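You operate a simulated robot arm through the tools that you are given. There is no shell and no other tool.

You run a simulated robot arm. Do the job below in one go: nothing can be reset, and whatever is moved stays where it is left.

## Task
Scrub the muddy lid, then lid the bolted crate and draw the bolt.
Fine: use the scrub pad from the packing stand's drawer; it goes back and the drawer ends shut. What is to be rubbed or washed off counts as gone when no trace of it is left.

The check looks at the end state, three seconds after you hand in, the way a careful person would. Anything else that was tipped, shoved, dropped, spilled or broken makes it a failure. Lids that push on must go on centred and level and be pressed home; caps that screw on are set level and turned clockwise until they are tight.

## Robot
A 7-joint arm with a two-finger parallel gripper, fixed in place. Base frame: the origin is at the foot of the arm, x ahead of it, y to its left, z up. Lengths are in mm, angles in degrees, forces in N, time in s.
Its first joint turns from -132.0 to 132.0 degrees. Payload 3.91 kg.
The TCP is the grasp point between the finger pads, 30 mm short of the fingertips. In the tool frame z runs along the fingers and y along their closing line. The gripper opens to 110 mm. The fingers are 20 mm wide and 10 mm thick; the gripper's body (48 by 112 mm) begins 55 mm behind the TCP.
Orientation is told as [roll, pitch, yaw] about the base's x, y, z axes, in that order, counted from this pose: with the fingers straight down and closing along the base's y, the tool's x points along the base's -x, its y along +y and its z along -z.

## Interface
- The arm moves only by the tool nudge_tool. Its argument "moves" is a list that holds one entry, the list of rows, each a list of 7 numbers: the closure in counts, from 0 (fully open) to 255 (shut), then the shift along the base's x, y, z in mm, then the turn, a rotation vector about the base's x, y, z in degrees. In form: [[[jaw, x, y, z, wx, wy, wz], ...]]. A call has 1 to 20 rows; each row shifts and turns the commanded pose from where the row before left it. Each row takes 0.2 s and may step no farther than 50 mm and 8.6 degrees from the row before; otherwise, or with a gripper value out of range, the whole call is refused. Where a pose cannot be reached the arm comes as near as it can. A force on the tool above 40 N (or 10 N above the force at the start of the call, whichever is more), or a blocked arm, ends the call early, and 0.2 s more pass. The fingers move at their own pace (about 108 mm/s each) and stop on an object; they squeeze with about 23 N. The grip force told is the motor's: it shows also when the fingers shut on nothing. Time passes only in rows, and 0.2 s behind the last, so rows that do not move let the fingers close. The reply holds the time, the measured pose of the TCP, the force on the tool along the base axes, the opening and the grip force, in the units named above and with some noise, with the torque about the TCP (base axes, N m) and any sound that the robot's microphone picked up.
- Cameras (640 x 400 px; columns grow to the right, rows downward): "scene" is fixed at [396.6, 627.3, 1555.5]; the picture's right is [-0.95, -0.31, 0.00], its down [-0.18, 0.55, -0.82] and it looks along [0.25, -0.78, -0.58] (base axes); focal length 214 px, centre (320, 200). "wrist" rides on the gripper at [72, 17, -103] in the tool frame; the picture's right is [-0.23, 0.97, 0.00], its down [-0.76, -0.18, -0.62] and it looks along [-0.61, -0.14, 0.78] (tool axes); focal length 222 px, centre (320, 200). There is no depth. A picture from a camera that has moved, and an enlarged one, comes with that camera's place and axes in the base frame and with its lens. The place of the scene camera against the robot may be out by one fixed shift of up to 25 mm in any direction.
- snapshot(camera): a new picture of that camera. No time passes.
- close_up(camera, box): a new picture of the part [left, top, right, bottom] of that camera's present view, enlarged. No time passes.
- close_job(): hands the job in; it is judged then, once.

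Places have to be worked out from the pictures, the camera data and where the tool is seen. Open the gripper and draw the arm clear of the work before you hand the job in, unless the task says otherwise.

The tools are called by a JSON object that holds its "api" and its "payload". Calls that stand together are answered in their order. nudge_tool: Moves the arm, as the interface text tells. Its arguments: {"type":"object","properties":{"moves":{"type":"array"}},"required":["moves"]} The other tools are called the same way: snapshot (camera) takes a picture; close_up (camera, box) takes an enlarged picture of a part of a camera's view; close_job () hands the job in.

At the start:

```text
time_s: 0.0
position: [514.0, 304.3, 1276.4]
tcp_rot: [0.0, -0.1, 0.1]
wrist_force: [0.7, -0.1, -0.4]
moment: [0.02, 0.02, -0.01]
opening: 110.0
gripper_force: 0.1
```

scene: 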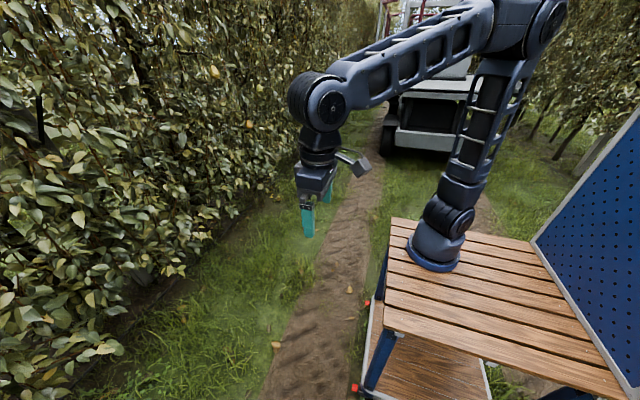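
wrist: 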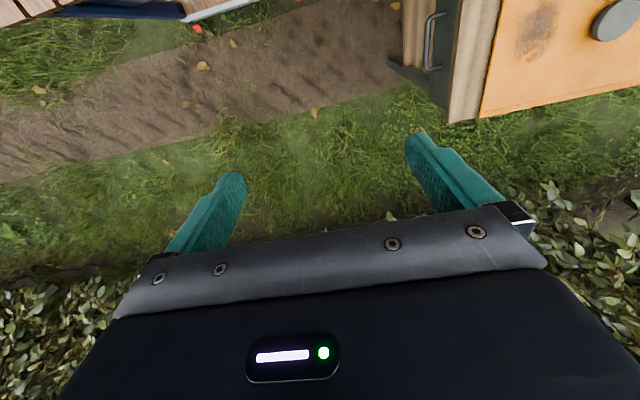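

I begin by looking at both cameras: the wrist view shows a stand with a handle and an orange lid with mud at upper right. I take fresh enlarged views before moving.

{"api": "close_up", "payload": {"camera": "wrist", "box": [360, 0, 640, 175]}}

{"api": "close_up", "payload": {"camera": "scene", "box": [320, 180, 640, 400]}}

```text
2.29 times, centred on (500, 88) of wrist
camera zoom: at [442.2, 321.4, 1379.6], right [0.23, 0.97, 0.0], down [0.76, -0.18, 0.62], along [0.61, -0.14, -0.78], focal length 508 px, centre (-91, 457)
```

zoom: 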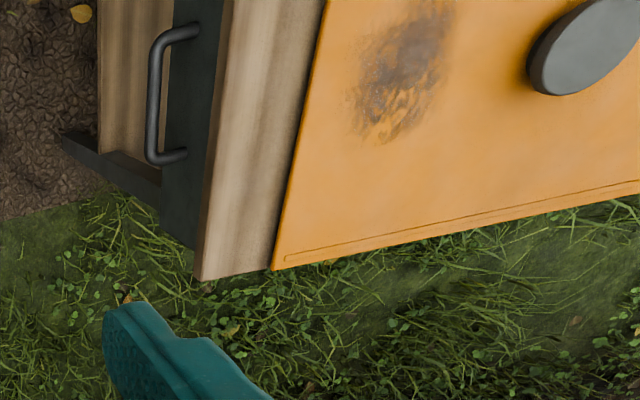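

```text
1.82 times, centred on (480, 290) of scene
camera zoom: at [396.6, 627.3, 1555.5], right [-0.95, -0.31, 0.0], down [-0.18, 0.55, -0.82], along [0.25, -0.78, -0.58], focal length 390 px, centre (29, 36)
```

zoom: 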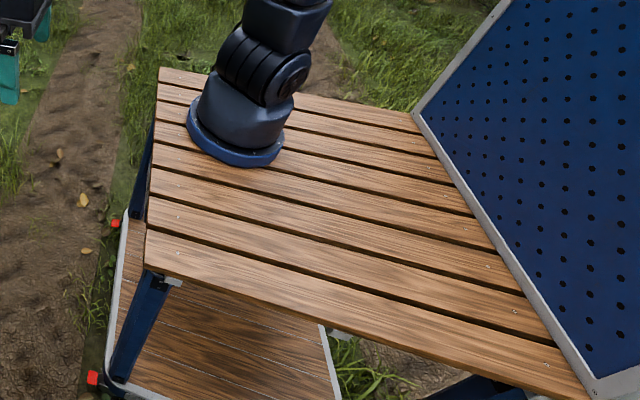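

The wrist camera sees the stand off to the +y side (drawer handle facing −y, orange surface with mud on top). I move left and somewhat down in small steps to get a better view of it.

{"api": "nudge_tool", "payload": {"moves": [[[0, 0, 40, -20, 0, 0, 0], [0, 0, 40, -20, 0, 0, 0], [0, 0, 40, -20, 0, 0, 0], [0, 0, 40, -20, 0, 0, 0], [0, 0, 0, 0, 0, 0, 0]]]}}

{"api": "snapshot", "payload": {"camera": "wrist"}}

{"api": "snapshot", "payload": {"camera": "scene"}}

```text
time_s: 1.2
position: [512.6, 463.4, 1197.9]
tcp_rot: [0.0, 0.1, 0.0]
wrist_force: [-0.5, 0.0, 0.6]
moment: [-0.01, -0.04, -0.02]
opening: 109.9
gripper_force: 0.1
```

```text
taken
camera wrist: at [441.1, 480.3, 1300.5], right [0.23, 0.97, 0.0], down [0.76, -0.18, 0.62], along [0.61, -0.14, -0.78], focal length 222 px, centre (320, 200)
```

wrist: 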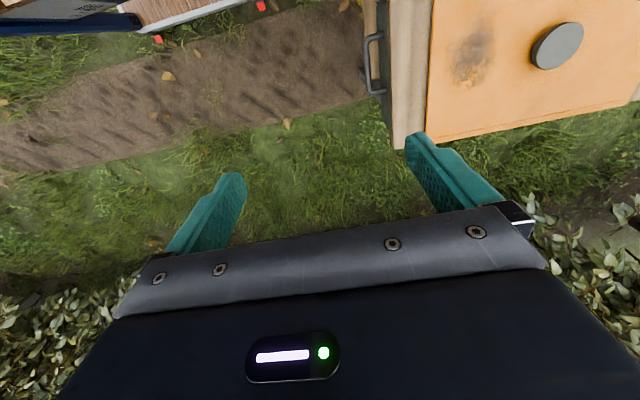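

```text
taken
```

scene: 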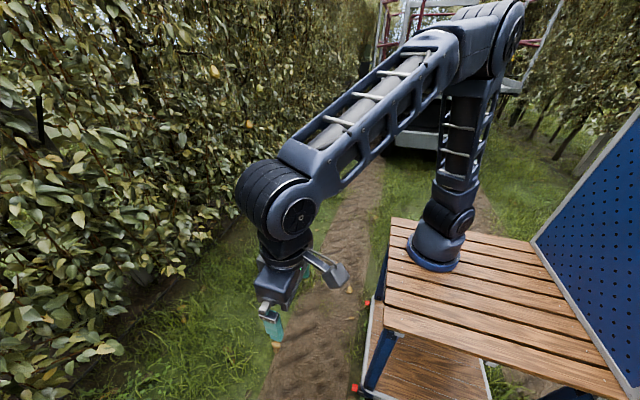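

Rough triangulation of the knob gives about (570, 870, 840) — uncertain. I shift back in x and further to +y to bring the stand into the free part of the wrist view.

{"api": "nudge_tool", "payload": {"moves": [[[0, -40, 30, 0, 0, 0, 0], [0, -40, 30, 0, 0, 0, 0], [0, -40, 30, 0, 0, 0, 0], [0, -40, 30, 0, 0, 0, 0], [0, 0, 0, 0, 0, 0, 0]]]}}

{"api": "snapshot", "payload": {"camera": "wrist"}}

```text
time_s: 2.4
position: [352.6, 582.4, 1198.3]
tcp_rot: [-0.1, 0.0, -0.1]
wrist_force: [-0.1, 0.7, 0.2]
moment: [-0.01, 0.03, -0.02]
opening: 110.2
gripper_force: 0.0
```

```text
taken
camera wrist: at [281.1, 599.3, 1302.1], right [0.23, 0.97, 0.0], down [0.76, -0.18, 0.62], along [0.61, -0.14, -0.78], focal length 222 px, centre (320, 200)
```

wrist: 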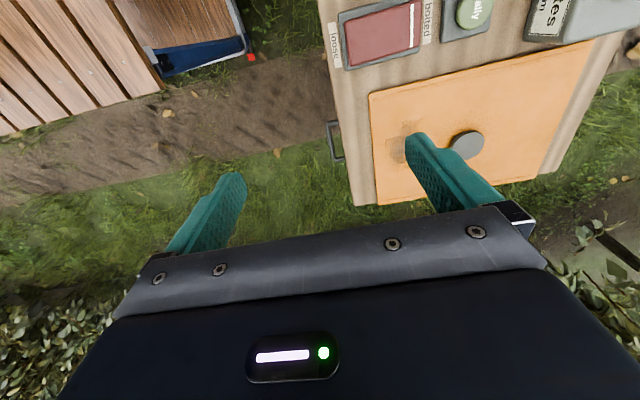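

The knob now triangulates consistently to about (568, 872, 837). Labels ("bolted", "tally"…) appear at the stand's near edge; I draw back in x and continue to +y for the whole stand.

{"api": "nudge_tool", "payload": {"moves": [[[0, -40, 20, 0, 0, 0, 0], [0, -40, 20, 0, 0, 0, 0], [0, -40, 20, 0, 0, 0, 0], [0, -40, 20, 0, 0, 0, 0], [0, -40, 20, 0, 0, 0, 0], [0, 0, 0, 0, 0, 0, 0]]]}}

{"api": "snapshot", "payload": {"camera": "wrist"}}

{"api": "snapshot", "payload": {"camera": "scene"}}

```text
time_s: 3.8
position: [154.2, 682.7, 1194.5]
tcp_rot: [-0.1, 0.0, 0.0]
wrist_force: [1.1, 0.6, -0.2]
moment: [-0.04, 0.03, 0.0]
opening: 110.2
gripper_force: 0.1
```

```text
taken
camera wrist: at [81.6, 700.2, 1297.8], right [0.23, 0.97, 0.0], down [0.76, -0.18, 0.62], along [0.61, -0.14, -0.78], focal length 222 px, centre (320, 200)
```

wrist: 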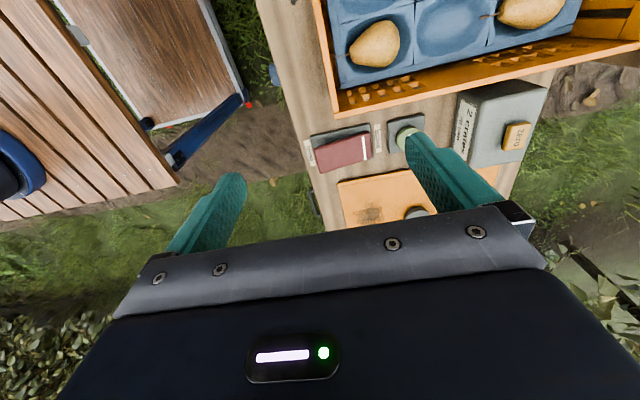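

```text
taken
```

scene: 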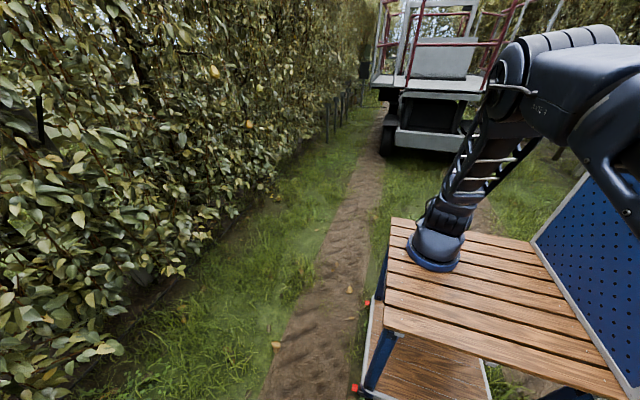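

A crate of pears stands on the stand behind the lid, with cards and a book beside it. I keep moving −x to see the rest of the stand.

{"api": "nudge_tool", "payload": {"moves": [[[0, -40, 0, 0, 0, 0, 0], [0, -40, 0, 0, 0, 0, 0], [0, -40, 0, 0, 0, 0, 0], [0, -40, 0, 0, 0, 0, 0], [0, -40, 0, 0, 0, 0, 0], [0, 0, 0, 0, 0, 0, 0]]]}}

{"api": "snapshot", "payload": {"camera": "wrist"}}

```text
time_s: 5.2
position: [-46.6, 685.1, 1195.5]
tcp_rot: [0.0, 0.0, 0.0]
wrist_force: [1.0, 0.4, 0.1]
moment: [0.01, 0.01, 0.0]
opening: 109.8
gripper_force: 0.2
```

```text
taken
camera wrist: at [-118.5, 701.4, 1298.7], right [0.23, 0.97, 0.0], down [0.76, -0.18, 0.62], along [0.61, -0.14, -0.78], focal length 222 px, centre (320, 200)
```

wrist: 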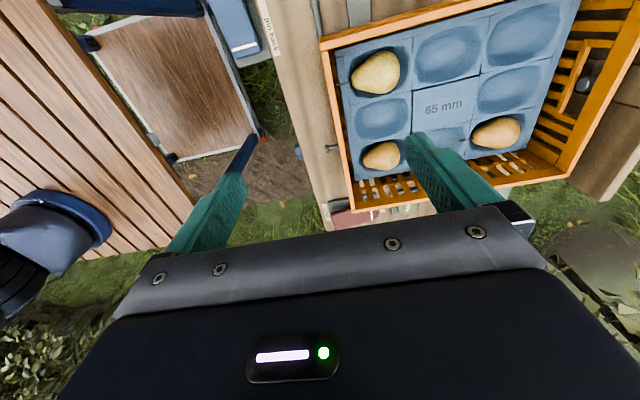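

I can see the open crate with the pear tray, a "pin back" label and bolt hardware. I continue −x for another look.

{"api": "nudge_tool", "payload": {"moves": [[[0, -40, 0, 0, 0, 0, 0], [0, -40, 0, 0, 0, 0, 0], [0, -40, 0, 0, 0, 0, 0], [0, -40, 0, 0, 0, 0, 0], [0, -40, 0, 0, 0, 0, 0], [0, 0, 0, 0, 0, 0, 0]]]}}

{"api": "snapshot", "payload": {"camera": "wrist"}}

{"api": "close_up", "payload": {"camera": "wrist", "box": [220, 0, 640, 210]}}

```text
time_s: 6.6
position: [-247.7, 682.0, 1194.3]
tcp_rot: [0.0, 0.0, 0.0]
wrist_force: [0.1, -0.7, -0.5]
moment: [-0.01, 0.01, 0.0]
opening: 110.2
gripper_force: 0.1
```

```text
taken
camera wrist: at [-320.0, 700.0, 1297.5], right [0.23, 0.97, 0.0], down [0.76, -0.18, 0.62], along [0.61, -0.14, -0.78], focal length 222 px, centre (320, 200)
```

wrist: 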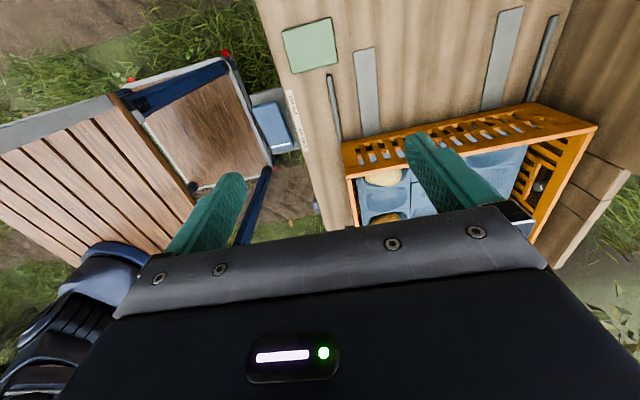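

```text
1.52 times, centred on (430, 105) of wrist
camera zoom: at [-320.0, 700.0, 1297.5], right [0.23, 0.97, 0.0], down [0.76, -0.18, 0.62], along [0.61, -0.14, -0.78], focal length 338 px, centre (152, 345)
```

zoom: 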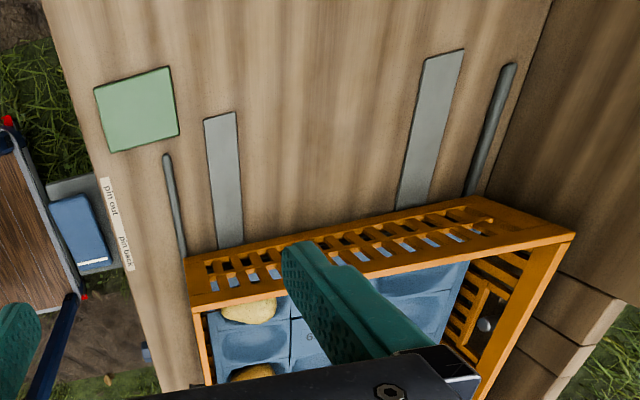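

Crate rim works out to about z 959 spanning x −96…189, y 697…1089; the lid about x 415…716, y 668…1065. I now turn the tool +90° and stand off at −y so the camera looks at the stand's front.

{"api": "nudge_tool", "payload": {"moves": [[[0, 40, -24, -10, 0, 0, 8.2], [0, 40, -24, -10, 0, 0, 8.2], [0, 40, -24, -10, 0, 0, 8.2], [0, 40, -24, -10, 0, 0, 8.2], [0, 40, -24, -10, 0, 0, 8.2], [0, 40, -24, -10, 0, 0, 8.2], [0, 40, -24, -10, 0, 0, 8.2], [0, 40, -24, -10, 0, 0, 8.2], [0, 40, -24, -10, 0, 0, 8.2], [0, 40, -24, -10, 0, 0, 8.2], [0, 40, -24, -10, 0, 0, 8], [0, 0, 0, 0, 0, 0, 0]]]}}

{"api": "snapshot", "payload": {"camera": "wrist"}}

{"api": "snapshot", "payload": {"camera": "scene"}}

```text
time_s: 9.2
position: [198.3, 420.4, 1085.8]
tcp_rot: [0.0, 0.0, 90.1]
wrist_force: [0.7, 0.1, -0.1]
moment: [0.0, 0.03, 0.01]
opening: 110.2
gripper_force: 0.1
```

```text
taken
camera wrist: at [181.3, 347.6, 1188.8], right [-0.97, 0.23, 0.0], down [0.18, 0.76, 0.62], along [0.14, 0.61, -0.78], focal length 222 px, centre (320, 200)
```

wrist: 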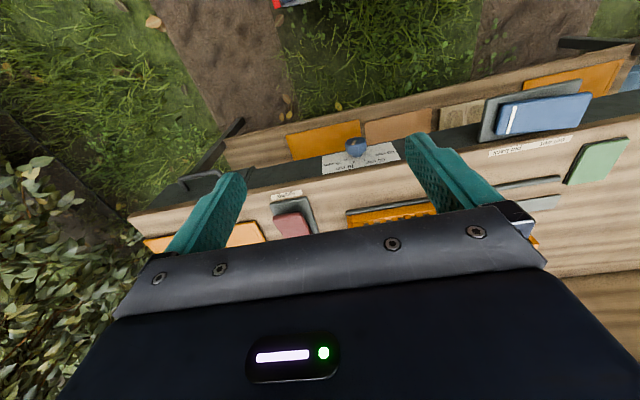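

```text
taken
```

scene: 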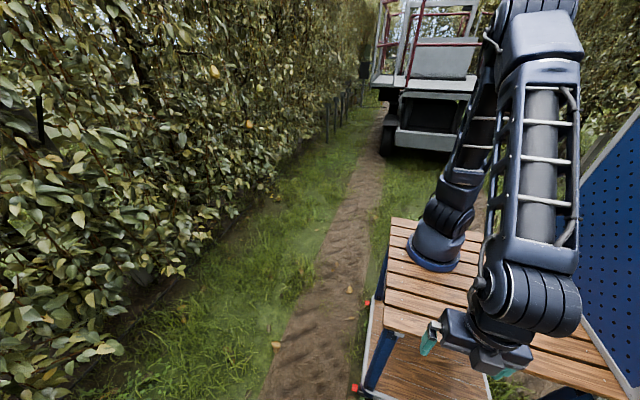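

The front shows a blue knob with a label, a blue slider with "pin out/pin back" labels, and the drawer front. I enlarge these parts.

{"api": "close_up", "payload": {"camera": "wrist", "box": [250, 60, 450, 240]}}

{"api": "close_up", "payload": {"camera": "wrist", "box": [430, 30, 640, 240]}}

{"api": "close_up", "payload": {"camera": "wrist", "box": [120, 90, 320, 260]}}

```text
2.22 times, centred on (350, 150) of wrist
camera zoom: at [181.3, 347.6, 1188.8], right [-0.97, 0.23, 0.0], down [0.18, 0.76, 0.62], along [0.14, 0.61, -0.78], focal length 494 px, centre (253, 311)
```

zoom: 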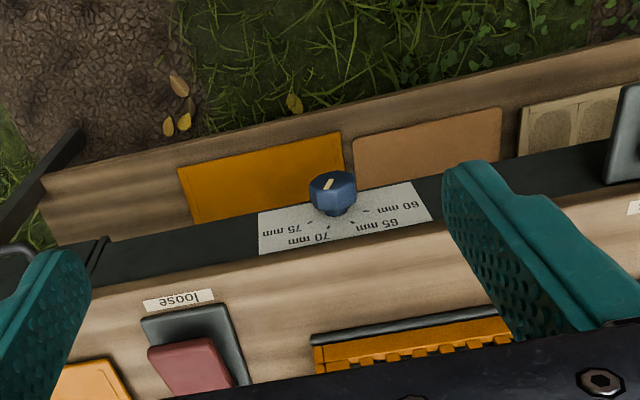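

```text
1.90 times, centred on (535, 135) of wrist
camera zoom: at [181.3, 347.6, 1188.8], right [-0.97, 0.23, 0.0], down [0.18, 0.76, 0.62], along [0.14, 0.61, -0.78], focal length 423 px, centre (-90, 324)
```

zoom: 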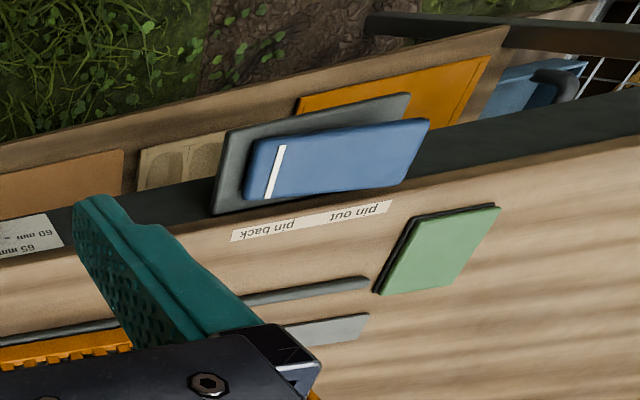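

```text
2.35 times, centred on (220, 175) of wrist
camera zoom: at [181.3, 347.6, 1188.8], right [-0.97, 0.23, 0.0], down [0.18, 0.76, 0.62], along [0.14, 0.61, -0.78], focal length 523 px, centre (555, 259)
```

zoom: 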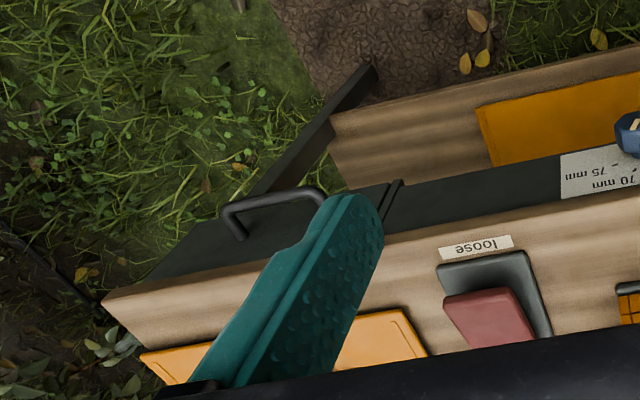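

Controls on the stand: red slide "loose/bolted" on top, blue slide "pin back/pin out" and a mm dial on the front, and a green pad. I check the rest of the stand toward −x for any second crate before deciding.

{"api": "nudge_tool", "payload": {"moves": [[[0, -45, 0, 10, 0, 0, 0], [0, -45, 0, 10, 0, 0, 0], [0, -45, 0, 10, 0, 0, 0], [0, -45, 0, 10, 0, 0, 0], [0, -45, 0, 10, 0, 0, 0], [0, -45, 0, 10, 0, 0, 0], [0, -45, 0, 10, 0, 0, 0], [0, -45, 0, 10, 0, 0, 0], [0, 0, 0, 0, 0, 0, 0]]]}}

{"api": "snapshot", "payload": {"camera": "wrist"}}

{"api": "snapshot", "payload": {"camera": "scene"}}

```text
time_s: 11.2
position: [-166.7, 421.7, 1165.0]
tcp_rot: [-0.1, 0.0, 90.0]
wrist_force: [0.6, 0.3, 0.2]
moment: [0.01, 0.0, -0.01]
opening: 109.9
gripper_force: 0.0
```

```text
taken
camera wrist: at [-183.3, 349.3, 1269.6], right [-0.97, 0.23, 0.0], down [0.18, 0.76, 0.62], along [0.14, 0.61, -0.78], focal length 222 px, centre (320, 200)
```

wrist: 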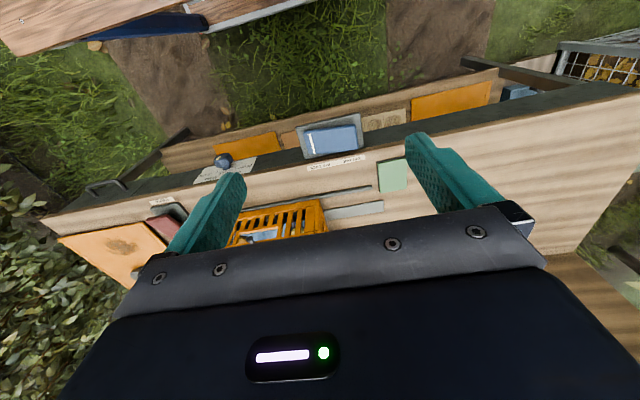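

```text
taken
```

scene: 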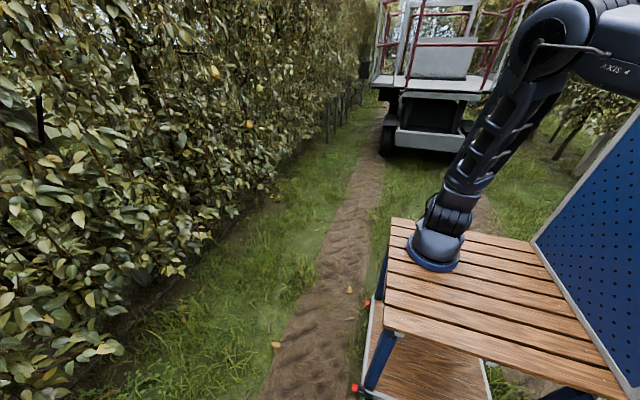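

Only one crate stands on the top, so it's the bolted one. Next I go over the red "loose/bolted" slide with yaw 0 for a close look at it and the surrounding items.

{"api": "nudge_tool", "payload": {"moves": [[[0, 40, 22, -8, 0, 0, -8.2], [0, 40, 22, -8, 0, 0, -8.2], [0, 40, 22, -8, 0, 0, -8.2], [0, 40, 22, -8, 0, 0, -8.2], [0, 40, 22, -8, 0, 0, -8.2], [0, 40, 22, -8, 0, 0, -8.2], [0, 40, 22, -8, 0, 0, -8.2], [0, 40, 22, -8, 0, 0, -8.2], [0, 40, 22, -8, 0, 0, -8.2], [0, 40, 22, -8, 0, 0, -8.2], [0, 40, 22, -8, 0, 0, -8], [0, 0, 0, 0, 0, 0, 0]]]}}

{"api": "snapshot", "payload": {"camera": "wrist"}}

{"api": "close_up", "payload": {"camera": "wrist", "box": [240, 0, 520, 200]}}

```text
time_s: 13.8
position: [273.6, 661.8, 1076.6]
tcp_rot: [0.0, -0.1, -0.1]
wrist_force: [-0.4, 0.4, 0.3]
moment: [-0.01, 0.0, -0.04]
opening: 110.1
gripper_force: 0.0
```

```text
taken
camera wrist: at [201.1, 679.2, 1181.6], right [0.23, 0.97, 0.0], down [0.76, -0.18, 0.62], along [0.61, -0.14, -0.78], focal length 222 px, centre (320, 200)
```

wrist: 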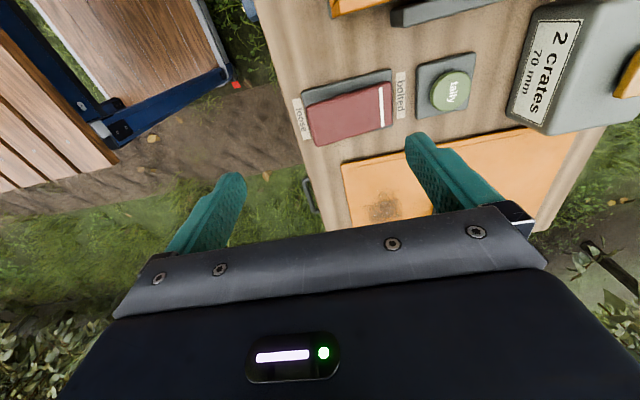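

```text
2.00 times, centred on (380, 100) of wrist
camera zoom: at [201.1, 679.2, 1181.6], right [0.23, 0.97, 0.0], down [0.76, -0.18, 0.62], along [0.61, -0.14, -0.78], focal length 444 px, centre (200, 400)
```

zoom: 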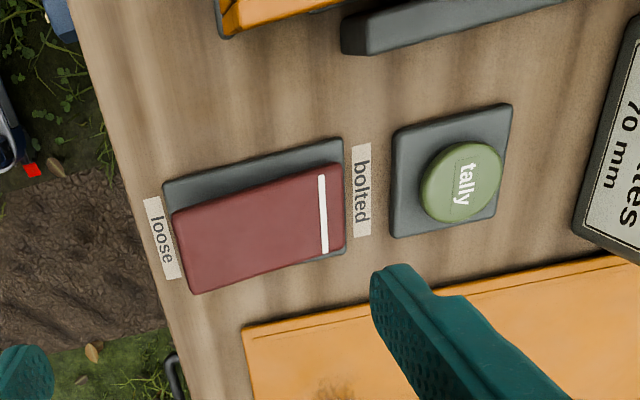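

The red control is a rocker with its "bolted" end pressed and "loose" end raised; a "tally" button and a counter box sit nearby and must stay untouched. I now move to look at the lid knob and mud closer.

{"api": "nudge_tool", "payload": {"moves": [[[0, 45, 15, 0, 0, 0, 0], [0, 45, 15, 0, 0, 0, 0], [0, 45, 15, 0, 0, 0, 0], [0, 45, 15, 0, 0, 0, 0], [0, 40, 20, 0, 0, 0, 0], [0, 0, 0, 0, 0, 0, 0]]]}}

{"api": "snapshot", "payload": {"camera": "wrist"}}

{"api": "close_up", "payload": {"camera": "wrist", "box": [240, 0, 640, 230]}}

```text
time_s: 15.2
position: [496.5, 742.5, 1078.9]
tcp_rot: [0.0, 0.0, 0.0]
wrist_force: [0.5, 0.3, 0.4]
moment: [0.01, 0.03, 0.03]
opening: 110.1
gripper_force: 0.0
```

```text
taken
camera wrist: at [424.4, 759.2, 1181.6], right [0.23, 0.97, 0.0], down [0.76, -0.18, 0.62], along [0.61, -0.14, -0.78], focal length 222 px, centre (320, 200)
```

wrist: 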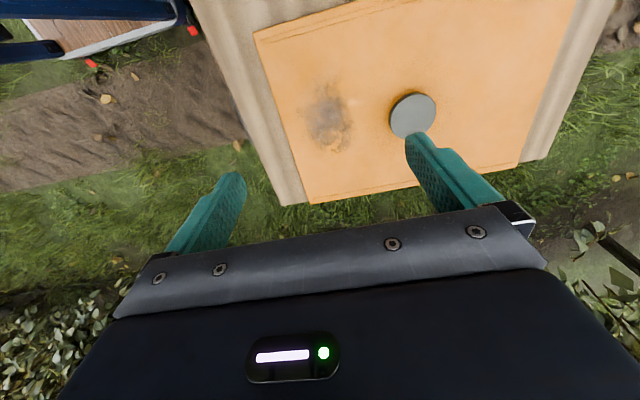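

```text
1.60 times, centred on (440, 115) of wrist
camera zoom: at [424.4, 759.2, 1181.6], right [0.23, 0.97, 0.0], down [0.76, -0.18, 0.62], along [0.61, -0.14, -0.78], focal length 355 px, centre (128, 336)
```

zoom: 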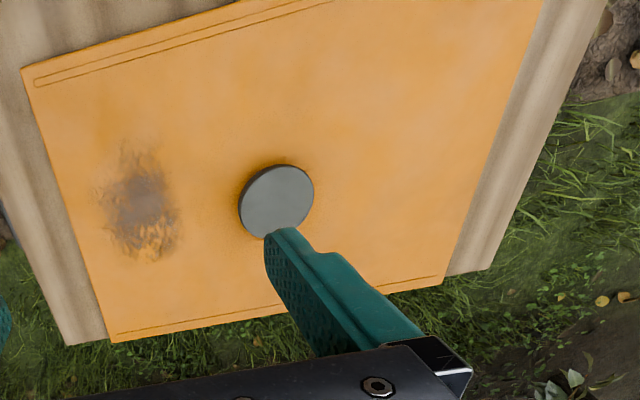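

Knob top at about (567, 873, 835), roughly 72 mm across; lid top z≈812; mud around (550, 725). Next I look at the drawer front and handle from the −y side with yaw 90.

{"api": "nudge_tool", "payload": {"moves": [[[0, 4, -26, -8, 0, 0, 8.2], [0, 4, -26, -8, 0, 0, 8.2], [0, 4, -26, -8, 0, 0, 8.2], [0, 4, -26, -8, 0, 0, 8.2], [0, 4, -26, -8, 0, 0, 8.2], [0, 4, -26, -8, 0, 0, 8.2], [0, 4, -26, -16, 0, 0, 8.2], [0, 4, -26, -16, 0, 0, 8.2], [0, 4, -26, -16, 0, 0, 8.2], [0, 4, -26, -16, 0, 0, 8.2], [0, 4, -26, -16, 0, 0, 8], [0, 0, 0, 0, 0, 0, 0]]]}}

{"api": "snapshot", "payload": {"camera": "wrist"}}

{"api": "close_up", "payload": {"camera": "wrist", "box": [200, 50, 520, 240]}}

```text
time_s: 17.8
position: [537.9, 455.5, 949.1]
tcp_rot: [0.0, -0.1, 90.0]
wrist_force: [-0.4, -0.7, 0.0]
moment: [0.0, 0.01, -0.02]
opening: 110.1
gripper_force: 0.2
```

```text
taken
camera wrist: at [521.2, 383.3, 1053.3], right [-0.97, 0.23, 0.0], down [0.18, 0.76, 0.62], along [0.14, 0.61, -0.78], focal length 222 px, centre (320, 200)
```

wrist: 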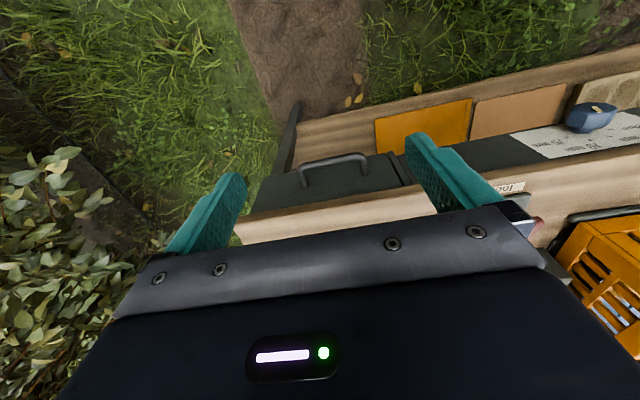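

```text
2.00 times, centred on (360, 145) of wrist
camera zoom: at [521.2, 383.3, 1053.3], right [-0.97, 0.23, 0.0], down [0.18, 0.76, 0.62], along [0.14, 0.61, -0.78], focal length 444 px, centre (240, 310)
```

zoom: 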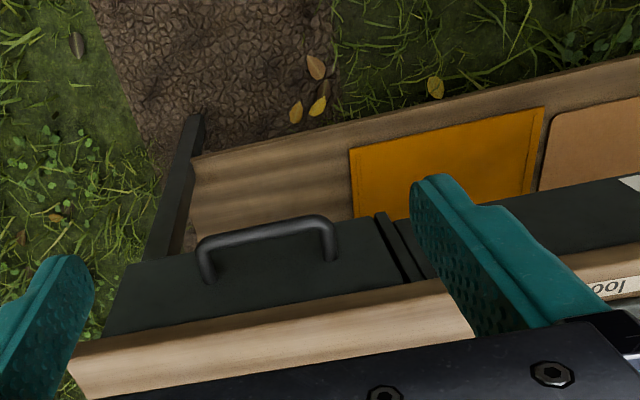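

Handle bar triangulates to centre about (541, 566, 718), running along x from ~484 to ~600, with the drawer front at y≈606. I turn back to yaw 0 and tilt the tool 40° about x so the fingers point down and toward +y, clearing the stand's top edge.

{"api": "nudge_tool", "payload": {"moves": [[[176, 0, 3, -9, 0, 0, -8.2], [176, 0, 3, -9, 0, 0, -8.2], [176, 0, 3, -9, 0, 0, -8.2], [176, 0, 3, -9, 0, 0, -8.2], [176, 0, 3, -9, 0, 0, -8.2], [176, 0, 3, -9, 0, 0, -8.2], [176, 1, 3, -9, 0, 0, -8.2], [176, 1, 3, -9, 0, 0, -8.2], [176, 1, 3, -9, 0, 0, -8.2], [176, 0, 3, -9, 0, 0, -8.2], [176, 0, 4, -9, 0, 0, -8], [176, 0, 0, 0, 8, 0, 0], [176, 0, 0, 0, 8, 0, 0], [176, 0, 0, 0, 8, 0, 0], [176, 0, 0, 0, 8, 0, 0], [176, 0, 0, 0, 8, 0, 0], [176, 0, 0, 0, 0, 0, 0]]]}}

{"api": "snapshot", "payload": {"camera": "wrist"}}

{"api": "snapshot", "payload": {"camera": "scene"}}

```text
time_s: 21.4
position: [542.4, 490.2, 851.2]
tcp_rot: [40.2, 0.1, 0.0]
wrist_force: [0.0, 0.9, 0.9]
moment: [-0.03, -0.02, -0.04]
opening: 34.2
gripper_force: 0.1
```

```text
taken
camera wrist: at [469.8, 437.0, 941.1], right [0.23, 0.75, 0.63], down [0.76, -0.54, 0.36], along [0.61, 0.4, -0.69], focal length 222 px, centre (320, 200)
```

wrist: 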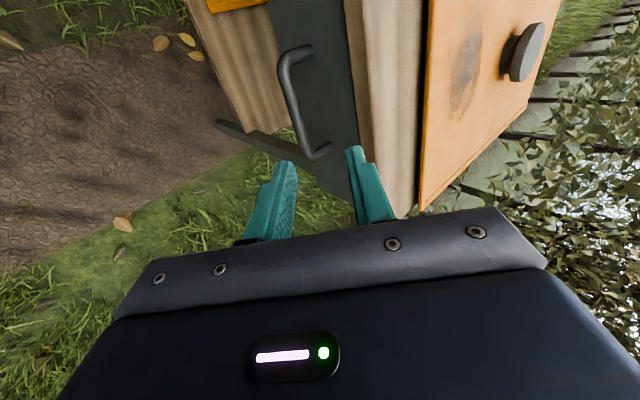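

```text
taken
```

scene: 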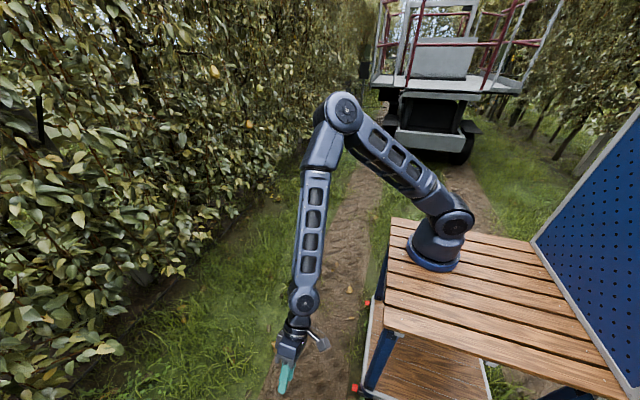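

The tilted view shows the handle clearly, with the fingers approaching from above. I enlarge to measure the bar position more exactly.

{"api": "close_up", "payload": {"camera": "wrist", "box": [200, 20, 440, 220]}}

```text
2.00 times, centred on (320, 120) of wrist
camera zoom: at [469.8, 437.0, 941.1], right [0.23, 0.75, 0.63], down [0.76, -0.54, 0.36], along [0.61, 0.4, -0.69], focal length 444 px, centre (320, 360)
```

zoom: 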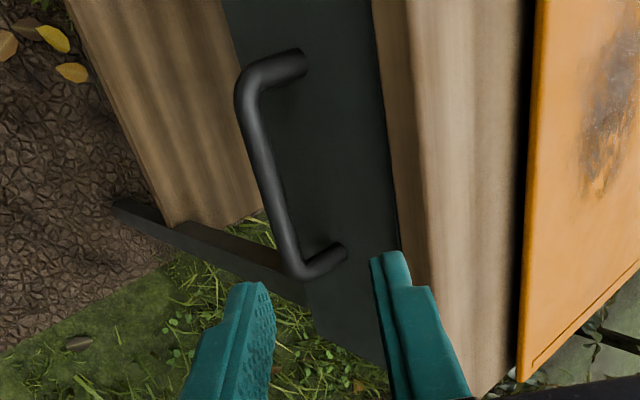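

Combining four views, the bar is at y≈564, z≈723, x 488–594. I move to a point 60 mm back along the finger axis and check the line-up.

{"api": "nudge_tool", "payload": {"moves": [[[176, 0, 9, -24, 0, 0, 0], [176, 0, 9, -24, 0, 0, 0], [176, 0, 9.5, -25, 0, 0, 0], [176, 0, 0, 0, 0, 0, 0]]]}}

{"api": "close_up", "payload": {"camera": "wrist", "box": [200, 20, 440, 220]}}

```text
time_s: 22.4
position: [540.6, 516.9, 777.0]
tcp_rot: [40.0, 0.0, -0.1]
wrist_force: [-0.2, 0.2, -0.2]
moment: [0.02, 0.0, 0.02]
opening: 34.0
gripper_force: 0.1
```

```text
2.00 times, centred on (320, 120) of wrist
camera zoom: at [469.0, 464.0, 867.6], right [0.23, 0.75, 0.63], down [0.76, -0.54, 0.36], along [0.61, 0.39, -0.69], focal length 444 px, centre (320, 360)
```

zoom: 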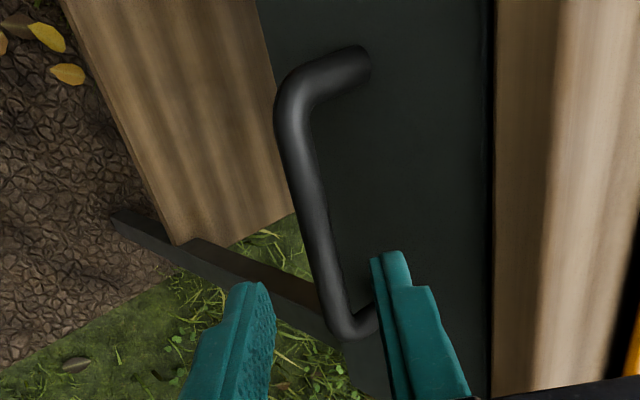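

The bar re-measures at y≈564, z≈723, lying between the fingertips' line. I advance 60 mm along the finger axis.

{"api": "nudge_tool", "payload": {"moves": [[[176, 0, 9.65, -11.5, 0, 0, 0], [176, 0, 9.65, -11.5, 0, 0, 0], [176, 0, 9.65, -11.5, 0, 0, 0], [176, 0, 9.65, -11.5, 0, 0, 0], [176, 0, 0, 0, 0, 0, 0]]]}}

{"api": "close_up", "payload": {"camera": "wrist", "box": [200, 20, 440, 220]}}

```text
time_s: 23.6
position: [542.0, 556.1, 733.8]
tcp_rot: [39.9, 0.0, 0.0]
wrist_force: [0.3, 0.8, 0.8]
moment: [0.0, 0.01, 0.0]
opening: 34.2
gripper_force: 0.1
```

```text
2.00 times, centred on (320, 120) of wrist
camera zoom: at [469.7, 502.3, 823.0], right [0.23, 0.75, 0.63], down [0.76, -0.54, 0.36], along [0.61, 0.39, -0.69], focal length 444 px, centre (320, 360)
```

zoom: 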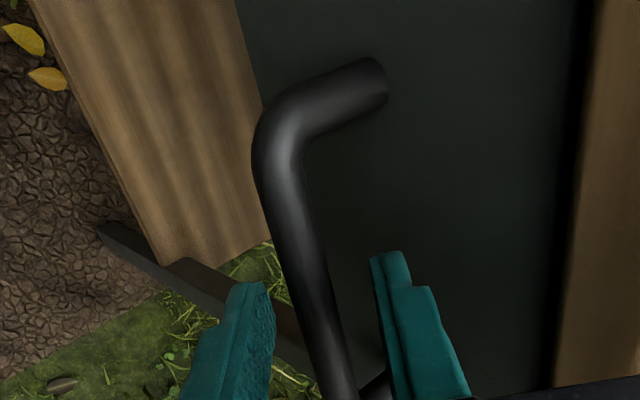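

The bar lies between the fingers with no contact forces. I close the gripper on it.

{"api": "nudge_tool", "payload": {"moves": [[[255, 0, 0, 0, 0, 0, 0], [255, 0, 0, 0, 0, 0, 0], [255, 0, 0, 0, 0, 0, 0]]]}}

{"api": "close_up", "payload": {"camera": "wrist", "box": [200, 20, 440, 220]}}

```text
time_s: 24.4
position: [541.8, 554.0, 732.5]
tcp_rot: [39.9, 0.1, -0.1]
wrist_force: [-0.6, -16.2, -14.2]
moment: [-0.45, -0.76, 0.38]
opening: 13.5
gripper_force: 44.8
```

```text
2.00 times, centred on (320, 120) of wrist
camera zoom: at [469.8, 501.4, 822.3], right [0.23, 0.75, 0.62], down [0.76, -0.54, 0.36], along [0.61, 0.39, -0.69], focal length 444 px, centre (320, 360)
```

zoom: 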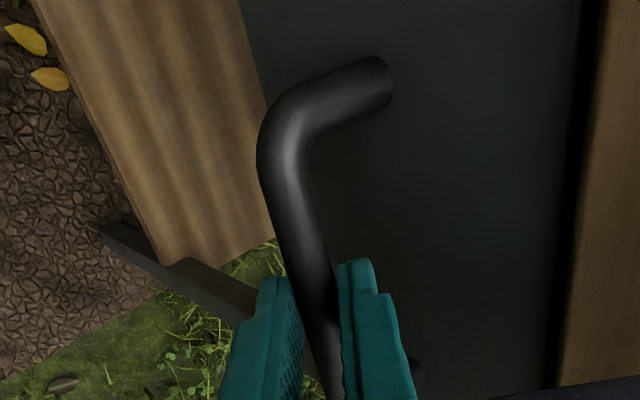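

Handle gripped (opening 13.5 mm). I pull straight toward −y in small steps and watch the force.

{"api": "nudge_tool", "payload": {"moves": [[[255, 0, -10, -1.5, 0, 0, 0], [255, 0, -12, 0, 0, 0, 0], [255, 0, -15, 0, 0, 0, 0], [255, 0, -15, 0, 0, 0, 0], [255, 0, 0, 0, 0, 0, 0]]]}}

{"api": "snapshot", "payload": {"camera": "wrist"}}

```text
time_s: 25.6
position: [541.8, 505.4, 731.8]
tcp_rot: [40.0, -0.2, 0.0]
wrist_force: [4.3, 1.2, 6.6]
moment: [0.12, -0.26, 0.64]
opening: 13.9
gripper_force: 44.9
```

```text
taken
camera wrist: at [469.5, 451.4, 821.9], right [0.23, 0.75, 0.63], down [0.76, -0.54, 0.36], along [0.61, 0.39, -0.69], focal length 222 px, centre (320, 200)
```

wrist: 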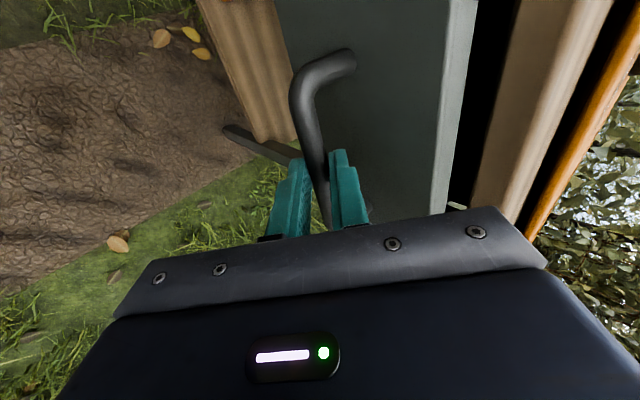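

The drawer slides out freely with low force. I pull further to see its contents.

{"api": "nudge_tool", "payload": {"moves": [[[255, 0, -15, 0, 0, 0, 0], [255, 0, -15, 0, 0, 0, 0], [255, 0, -15, 0, 0, 0, 0], [255, 0, -15, 0, 0, 0, 0], [255, 0, -15, 0, 0, 0, 0], [255, 0, -15, 0, 0, 0, 0], [255, 0, -15, 0, 0, 0, 0], [255, 0, -15, 0, 0, 0, 0], [255, 0, 0, 0, 0, 0, 0]]]}}

{"api": "snapshot", "payload": {"camera": "wrist"}}

{"api": "snapshot", "payload": {"camera": "scene"}}

```text
time_s: 26.8
position: [541.9, 434.3, 731.3]
tcp_rot: [40.1, -0.2, 0.1]
wrist_force: [-1.6, 0.3, 7.3]
moment: [0.21, -0.45, 0.33]
opening: 13.7
gripper_force: 45.0
stopped in row 6: the force on the tool passed its limit at 43 N (the readings are from after the stop); the commanded pose is now the measured one
```

```text
taken
camera wrist: at [469.4, 380.3, 821.6], right [0.22, 0.74, 0.63], down [0.76, -0.54, 0.36], along [0.61, 0.4, -0.69], focal length 222 px, centre (320, 200)
```

wrist: 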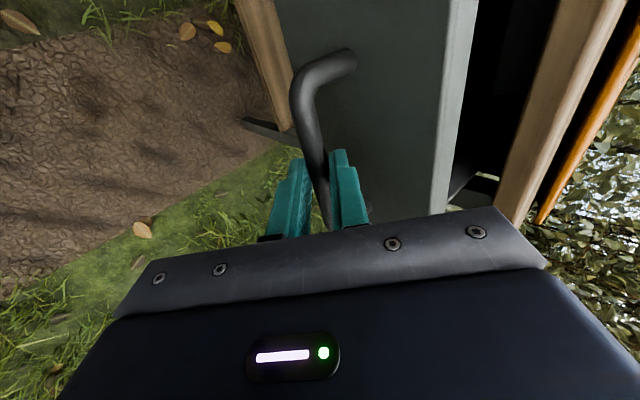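

```text
taken
```

scene: 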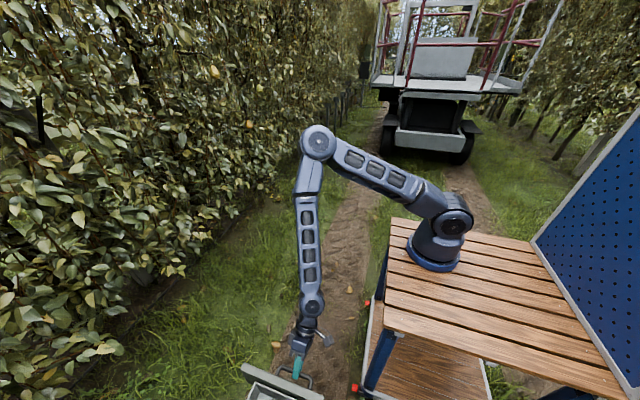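

The drawer hit its stop after about 120 mm of travel (front now ~y 484). I release the handle, back off along the finger axis and rise to look into the drawer.

{"api": "nudge_tool", "payload": {"moves": [[[176, 0, 0, 0, 0, 0, 0], [176, 0, 0, 0, 0, 0, 0], [176, 0, 0, 0, 0, 0, 0], [176, 0, -12.9, 15.3, 0, 0, 0], [176, 0, -12.9, 15.3, 0, 0, 0], [176, 0, -12.9, 15.3, 0, 0, 0], [176, 0, -12.9, 15.3, 0, 0, 0], [176, 0, -10, 40, 0, 0, 0], [176, 0, 0, 40, 0, 0, 0], [176, 0, 0, 40, 0, 0, 0], [176, 0, 0, 0, 0, 0, 0]]]}}

{"api": "snapshot", "payload": {"camera": "wrist"}}

```text
time_s: 29.2
position: [540.6, 370.4, 911.0]
tcp_rot: [40.2, -0.1, 0.0]
wrist_force: [0.2, 0.2, 0.1]
moment: [0.02, -0.01, 0.02]
opening: 34.1
gripper_force: 0.1
```

```text
taken
camera wrist: at [468.1, 317.0, 1001.4], right [0.23, 0.74, 0.63], down [0.76, -0.54, 0.36], along [0.61, 0.4, -0.69], focal length 222 px, centre (320, 200)
```

wrist: 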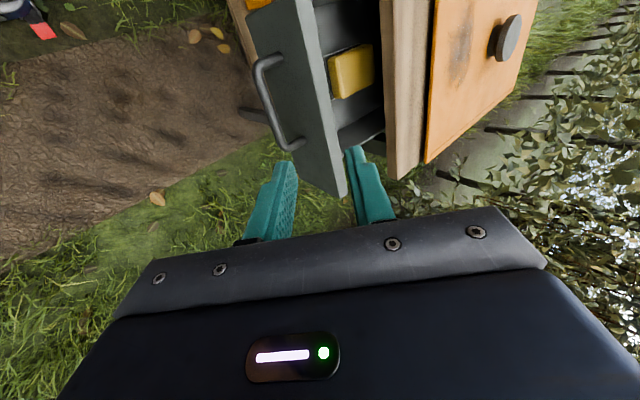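

A yellow scrub pad sits in the drawer. I untilt and move above the drawer for a top view.

{"api": "nudge_tool", "payload": {"moves": [[[176, 0, 0, 30, -8, 0, 0], [176, 0, 10, 20, -8, 0, 0], [176, 0, 40, 10, -8, 0, 0], [176, -5, 45, 0, -8, 0, 0], [176, -10, 45, 0, -8.1, 0, 0], [0, 0, 0, 0, 0, 0, 0]]]}}

{"api": "snapshot", "payload": {"camera": "wrist"}}

{"api": "close_up", "payload": {"camera": "wrist", "box": [220, 0, 500, 200]}}

```text
time_s: 30.6
position: [521.6, 513.7, 972.1]
tcp_rot: [-0.1, 0.0, 0.2]
wrist_force: [-1.6, 0.2, 0.8]
moment: [-0.05, -0.06, -0.01]
opening: 110.0
gripper_force: 0.1
```

```text
taken
camera wrist: at [450.8, 529.6, 1074.7], right [0.22, 0.97, 0.0], down [0.76, -0.17, 0.63], along [0.61, -0.14, -0.78], focal length 222 px, centre (320, 200)
```

wrist: 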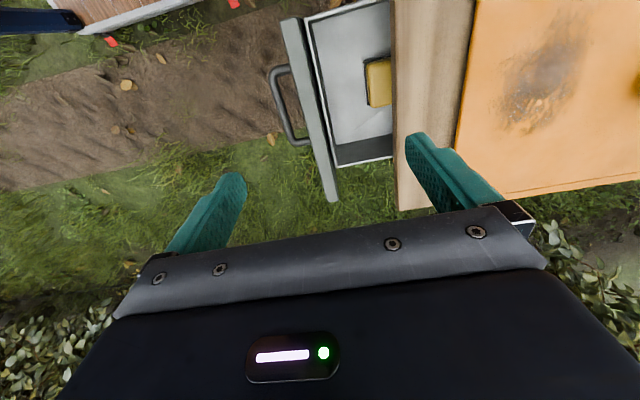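

```text
2.00 times, centred on (360, 100) of wrist
camera zoom: at [450.8, 529.6, 1074.7], right [0.22, 0.97, 0.0], down [0.76, -0.17, 0.63], along [0.61, -0.14, -0.78], focal length 444 px, centre (240, 400)
```

zoom: 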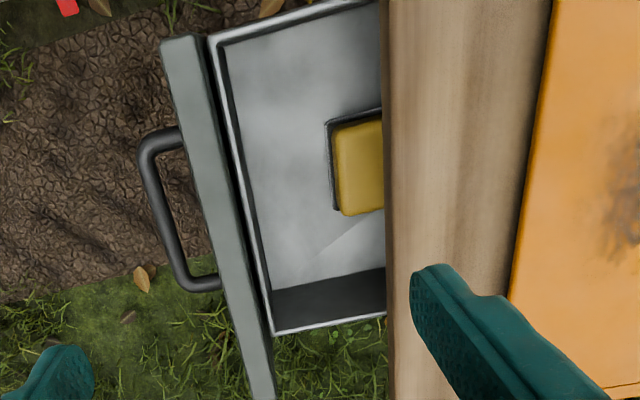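

The pad sits in a black holder partly under the stand's top edge. I take a closer tilted view to find its far edge and height.

{"api": "nudge_tool", "payload": {"moves": [[[0, 0, -45, 0, 8, 0, 0], [0, 0, -45, -5, 8, 0, 0], [0, 0, -30, -25, 8, 0, 0], [0, 0, -10, -25, 8, 0, 0], [0, 0, 0, -25, 8, 0, 0], [0, 0, 0, -10, 8, 0, 0], [0, 0, 0, 0, 0, 0, 0]]]}}

{"api": "snapshot", "payload": {"camera": "wrist"}}

{"api": "close_up", "payload": {"camera": "wrist", "box": [240, 0, 440, 150]}}

```text
time_s: 32.2
position: [525.9, 379.8, 883.3]
tcp_rot: [48.1, -0.2, 0.1]
wrist_force: [-0.3, 0.9, -0.3]
moment: [-0.03, -0.03, 0.0]
opening: 110.0
gripper_force: 0.1
```

```text
taken
camera wrist: at [453.0, 314.8, 964.5], right [0.23, 0.65, 0.73], down [0.76, -0.58, 0.29], along [0.61, 0.49, -0.63], focal length 222 px, centre (320, 200)
```

wrist: 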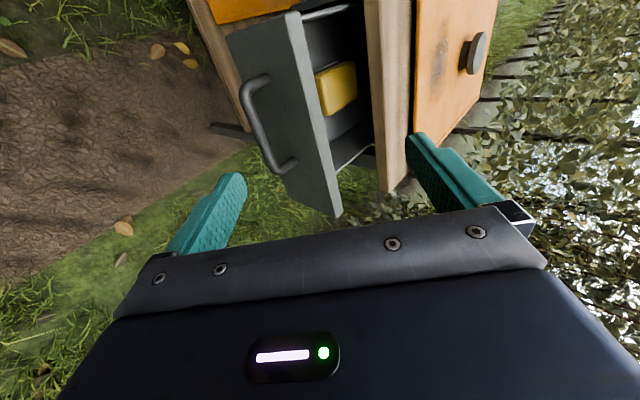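

```text
2.67 times, centred on (340, 75) of wrist
camera zoom: at [453.0, 314.8, 964.5], right [0.23, 0.65, 0.73], down [0.76, -0.58, 0.29], along [0.61, 0.49, -0.63], focal length 592 px, centre (267, 533)
```

zoom: 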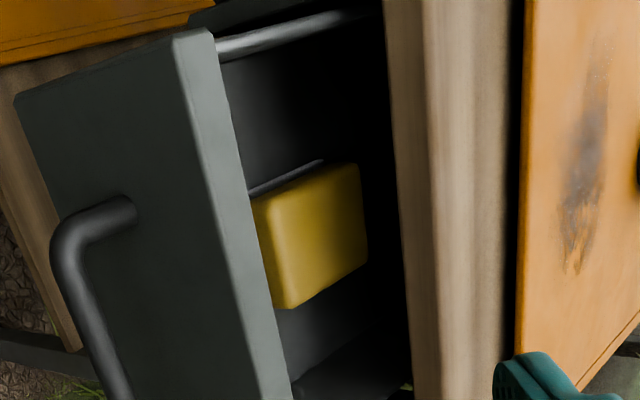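

Pad top is at z≈700, spanning x≈514–572, y≈585–673, with the stand's edge at y≈606 above it; the drawer is at its stop. I will grip the pad's exposed front end with the fingers closing along x, tool tilted toward +y with the camera on the +y side (yaw −90). First I untilt and start yawing.

{"api": "nudge_tool", "payload": {"moves": [[[46, 2, 5, 10, -8, 0, 0], [46, 2, 5, 10, -8, 0, 0], [46, 2, 5, 10, -8, 0, 0], [46, 2, 5, 10, -8, 0, 0], [46, 2, 5, 10, -8, 0, 0], [46, 2, 5, 10, -8.1, 0, 0], [46, 1, 5, 0, 0, 0, -8.2], [46, 1, 5, 0, 0, 0, -8.2], [46, 1, 5, 0, 0, 0, -8.2], [46, 1, 5, 0, 0, 0, -8.2], [46, 1, 5, 0, 0, 0, -8.2], [46, 1, 5, 0, 0, 0, -8.2], [46, 0, 5, 0, 0, 0, -8.2], [46, 0, 5, 0, 0, 0, -8.2], [46, 0, 5, 0, 0, 0, -8.2], [46, 0, 5, 0, 0, 0, -8.2], [46, 0, 5, 0, 0, 0, -8.1], [46, 0, 0, 0, 0, 0, 0]]]}}

{"api": "snapshot", "payload": {"camera": "wrist"}}

{"api": "snapshot", "payload": {"camera": "scene"}}

```text
time_s: 36.0
position: [545.9, 466.2, 943.9]
tcp_rot: [0.0, -0.2, -90.0]
wrist_force: [0.1, 0.0, 0.3]
moment: [-0.02, -0.02, -0.01]
opening: 90.3
gripper_force: 0.0
```

```text
taken
camera wrist: at [563.2, 538.5, 1046.6], right [0.97, -0.23, 0.0], down [-0.18, -0.76, 0.62], along [-0.14, -0.61, -0.78], focal length 222 px, centre (320, 200)
```

wrist: 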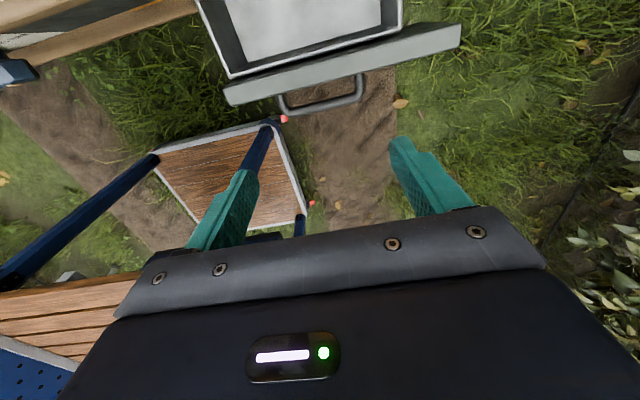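

```text
taken
```

scene: 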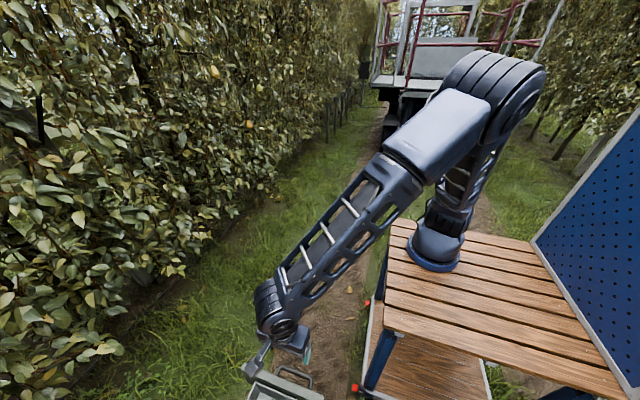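

Yaw −90 is reachable. Now I tilt 35° about x and move to the pre-approach point about 80 mm back from the pad.

{"api": "nudge_tool", "payload": {"moves": [[[46, -0.6, 10, -15, 8, 0, 0], [46, -0.6, 10, -15, 8, 0, 0], [46, -0.6, 10, -15, 8, 0, 0], [46, -0.6, 10, -15, 8, 0, 0], [46, -0.5, 10, -15, 3, 0, 0], [46, 0, 10, -29, 0, 0, 0], [46, 0, 11, -29, 0, 0, 0], [46, 0, 11, -28, 0, 0, 0], [46, 0, 0, 0, 0, 0, 0]]]}}

{"api": "snapshot", "payload": {"camera": "wrist"}}

{"api": "close_up", "payload": {"camera": "wrist", "box": [200, 0, 460, 210]}}

```text
time_s: 38.0
position: [541.1, 547.2, 782.2]
tcp_rot: [-0.2, 34.9, -90.0]
wrist_force: [0.0, -0.5, 1.0]
moment: [-0.02, 0.03, 0.03]
opening: 90.0
gripper_force: 0.1
```

```text
taken
camera wrist: at [558.6, 548.1, 908.2], right [0.97, -0.19, -0.13], down [-0.18, -0.98, 0.07], along [-0.14, -0.05, -0.99], focal length 222 px, centre (320, 200)
```

wrist: 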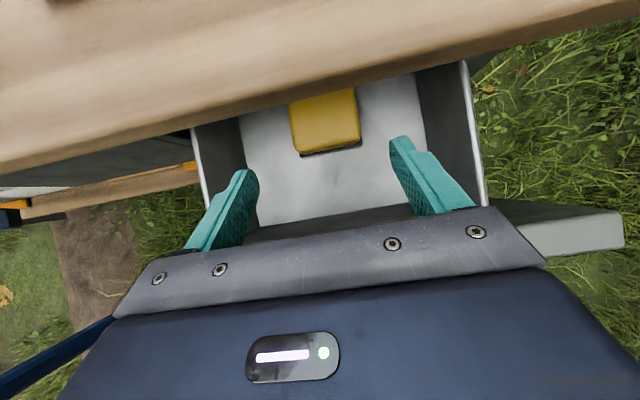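

```text
1.90 times, centred on (330, 105) of wrist
camera zoom: at [558.6, 548.1, 908.2], right [0.97, -0.19, -0.13], down [-0.18, -0.98, 0.07], along [-0.14, -0.05, -0.99], focal length 423 px, centre (301, 381)
```

zoom: 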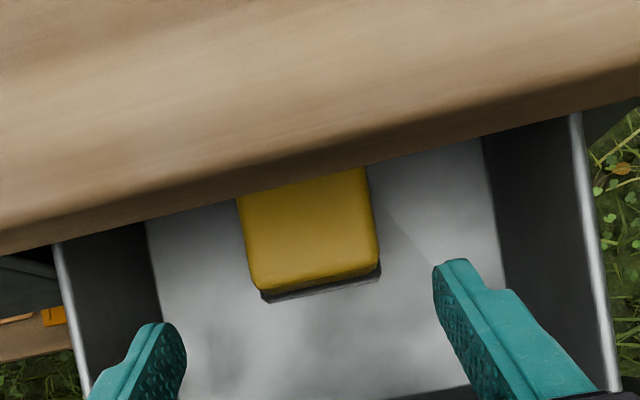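

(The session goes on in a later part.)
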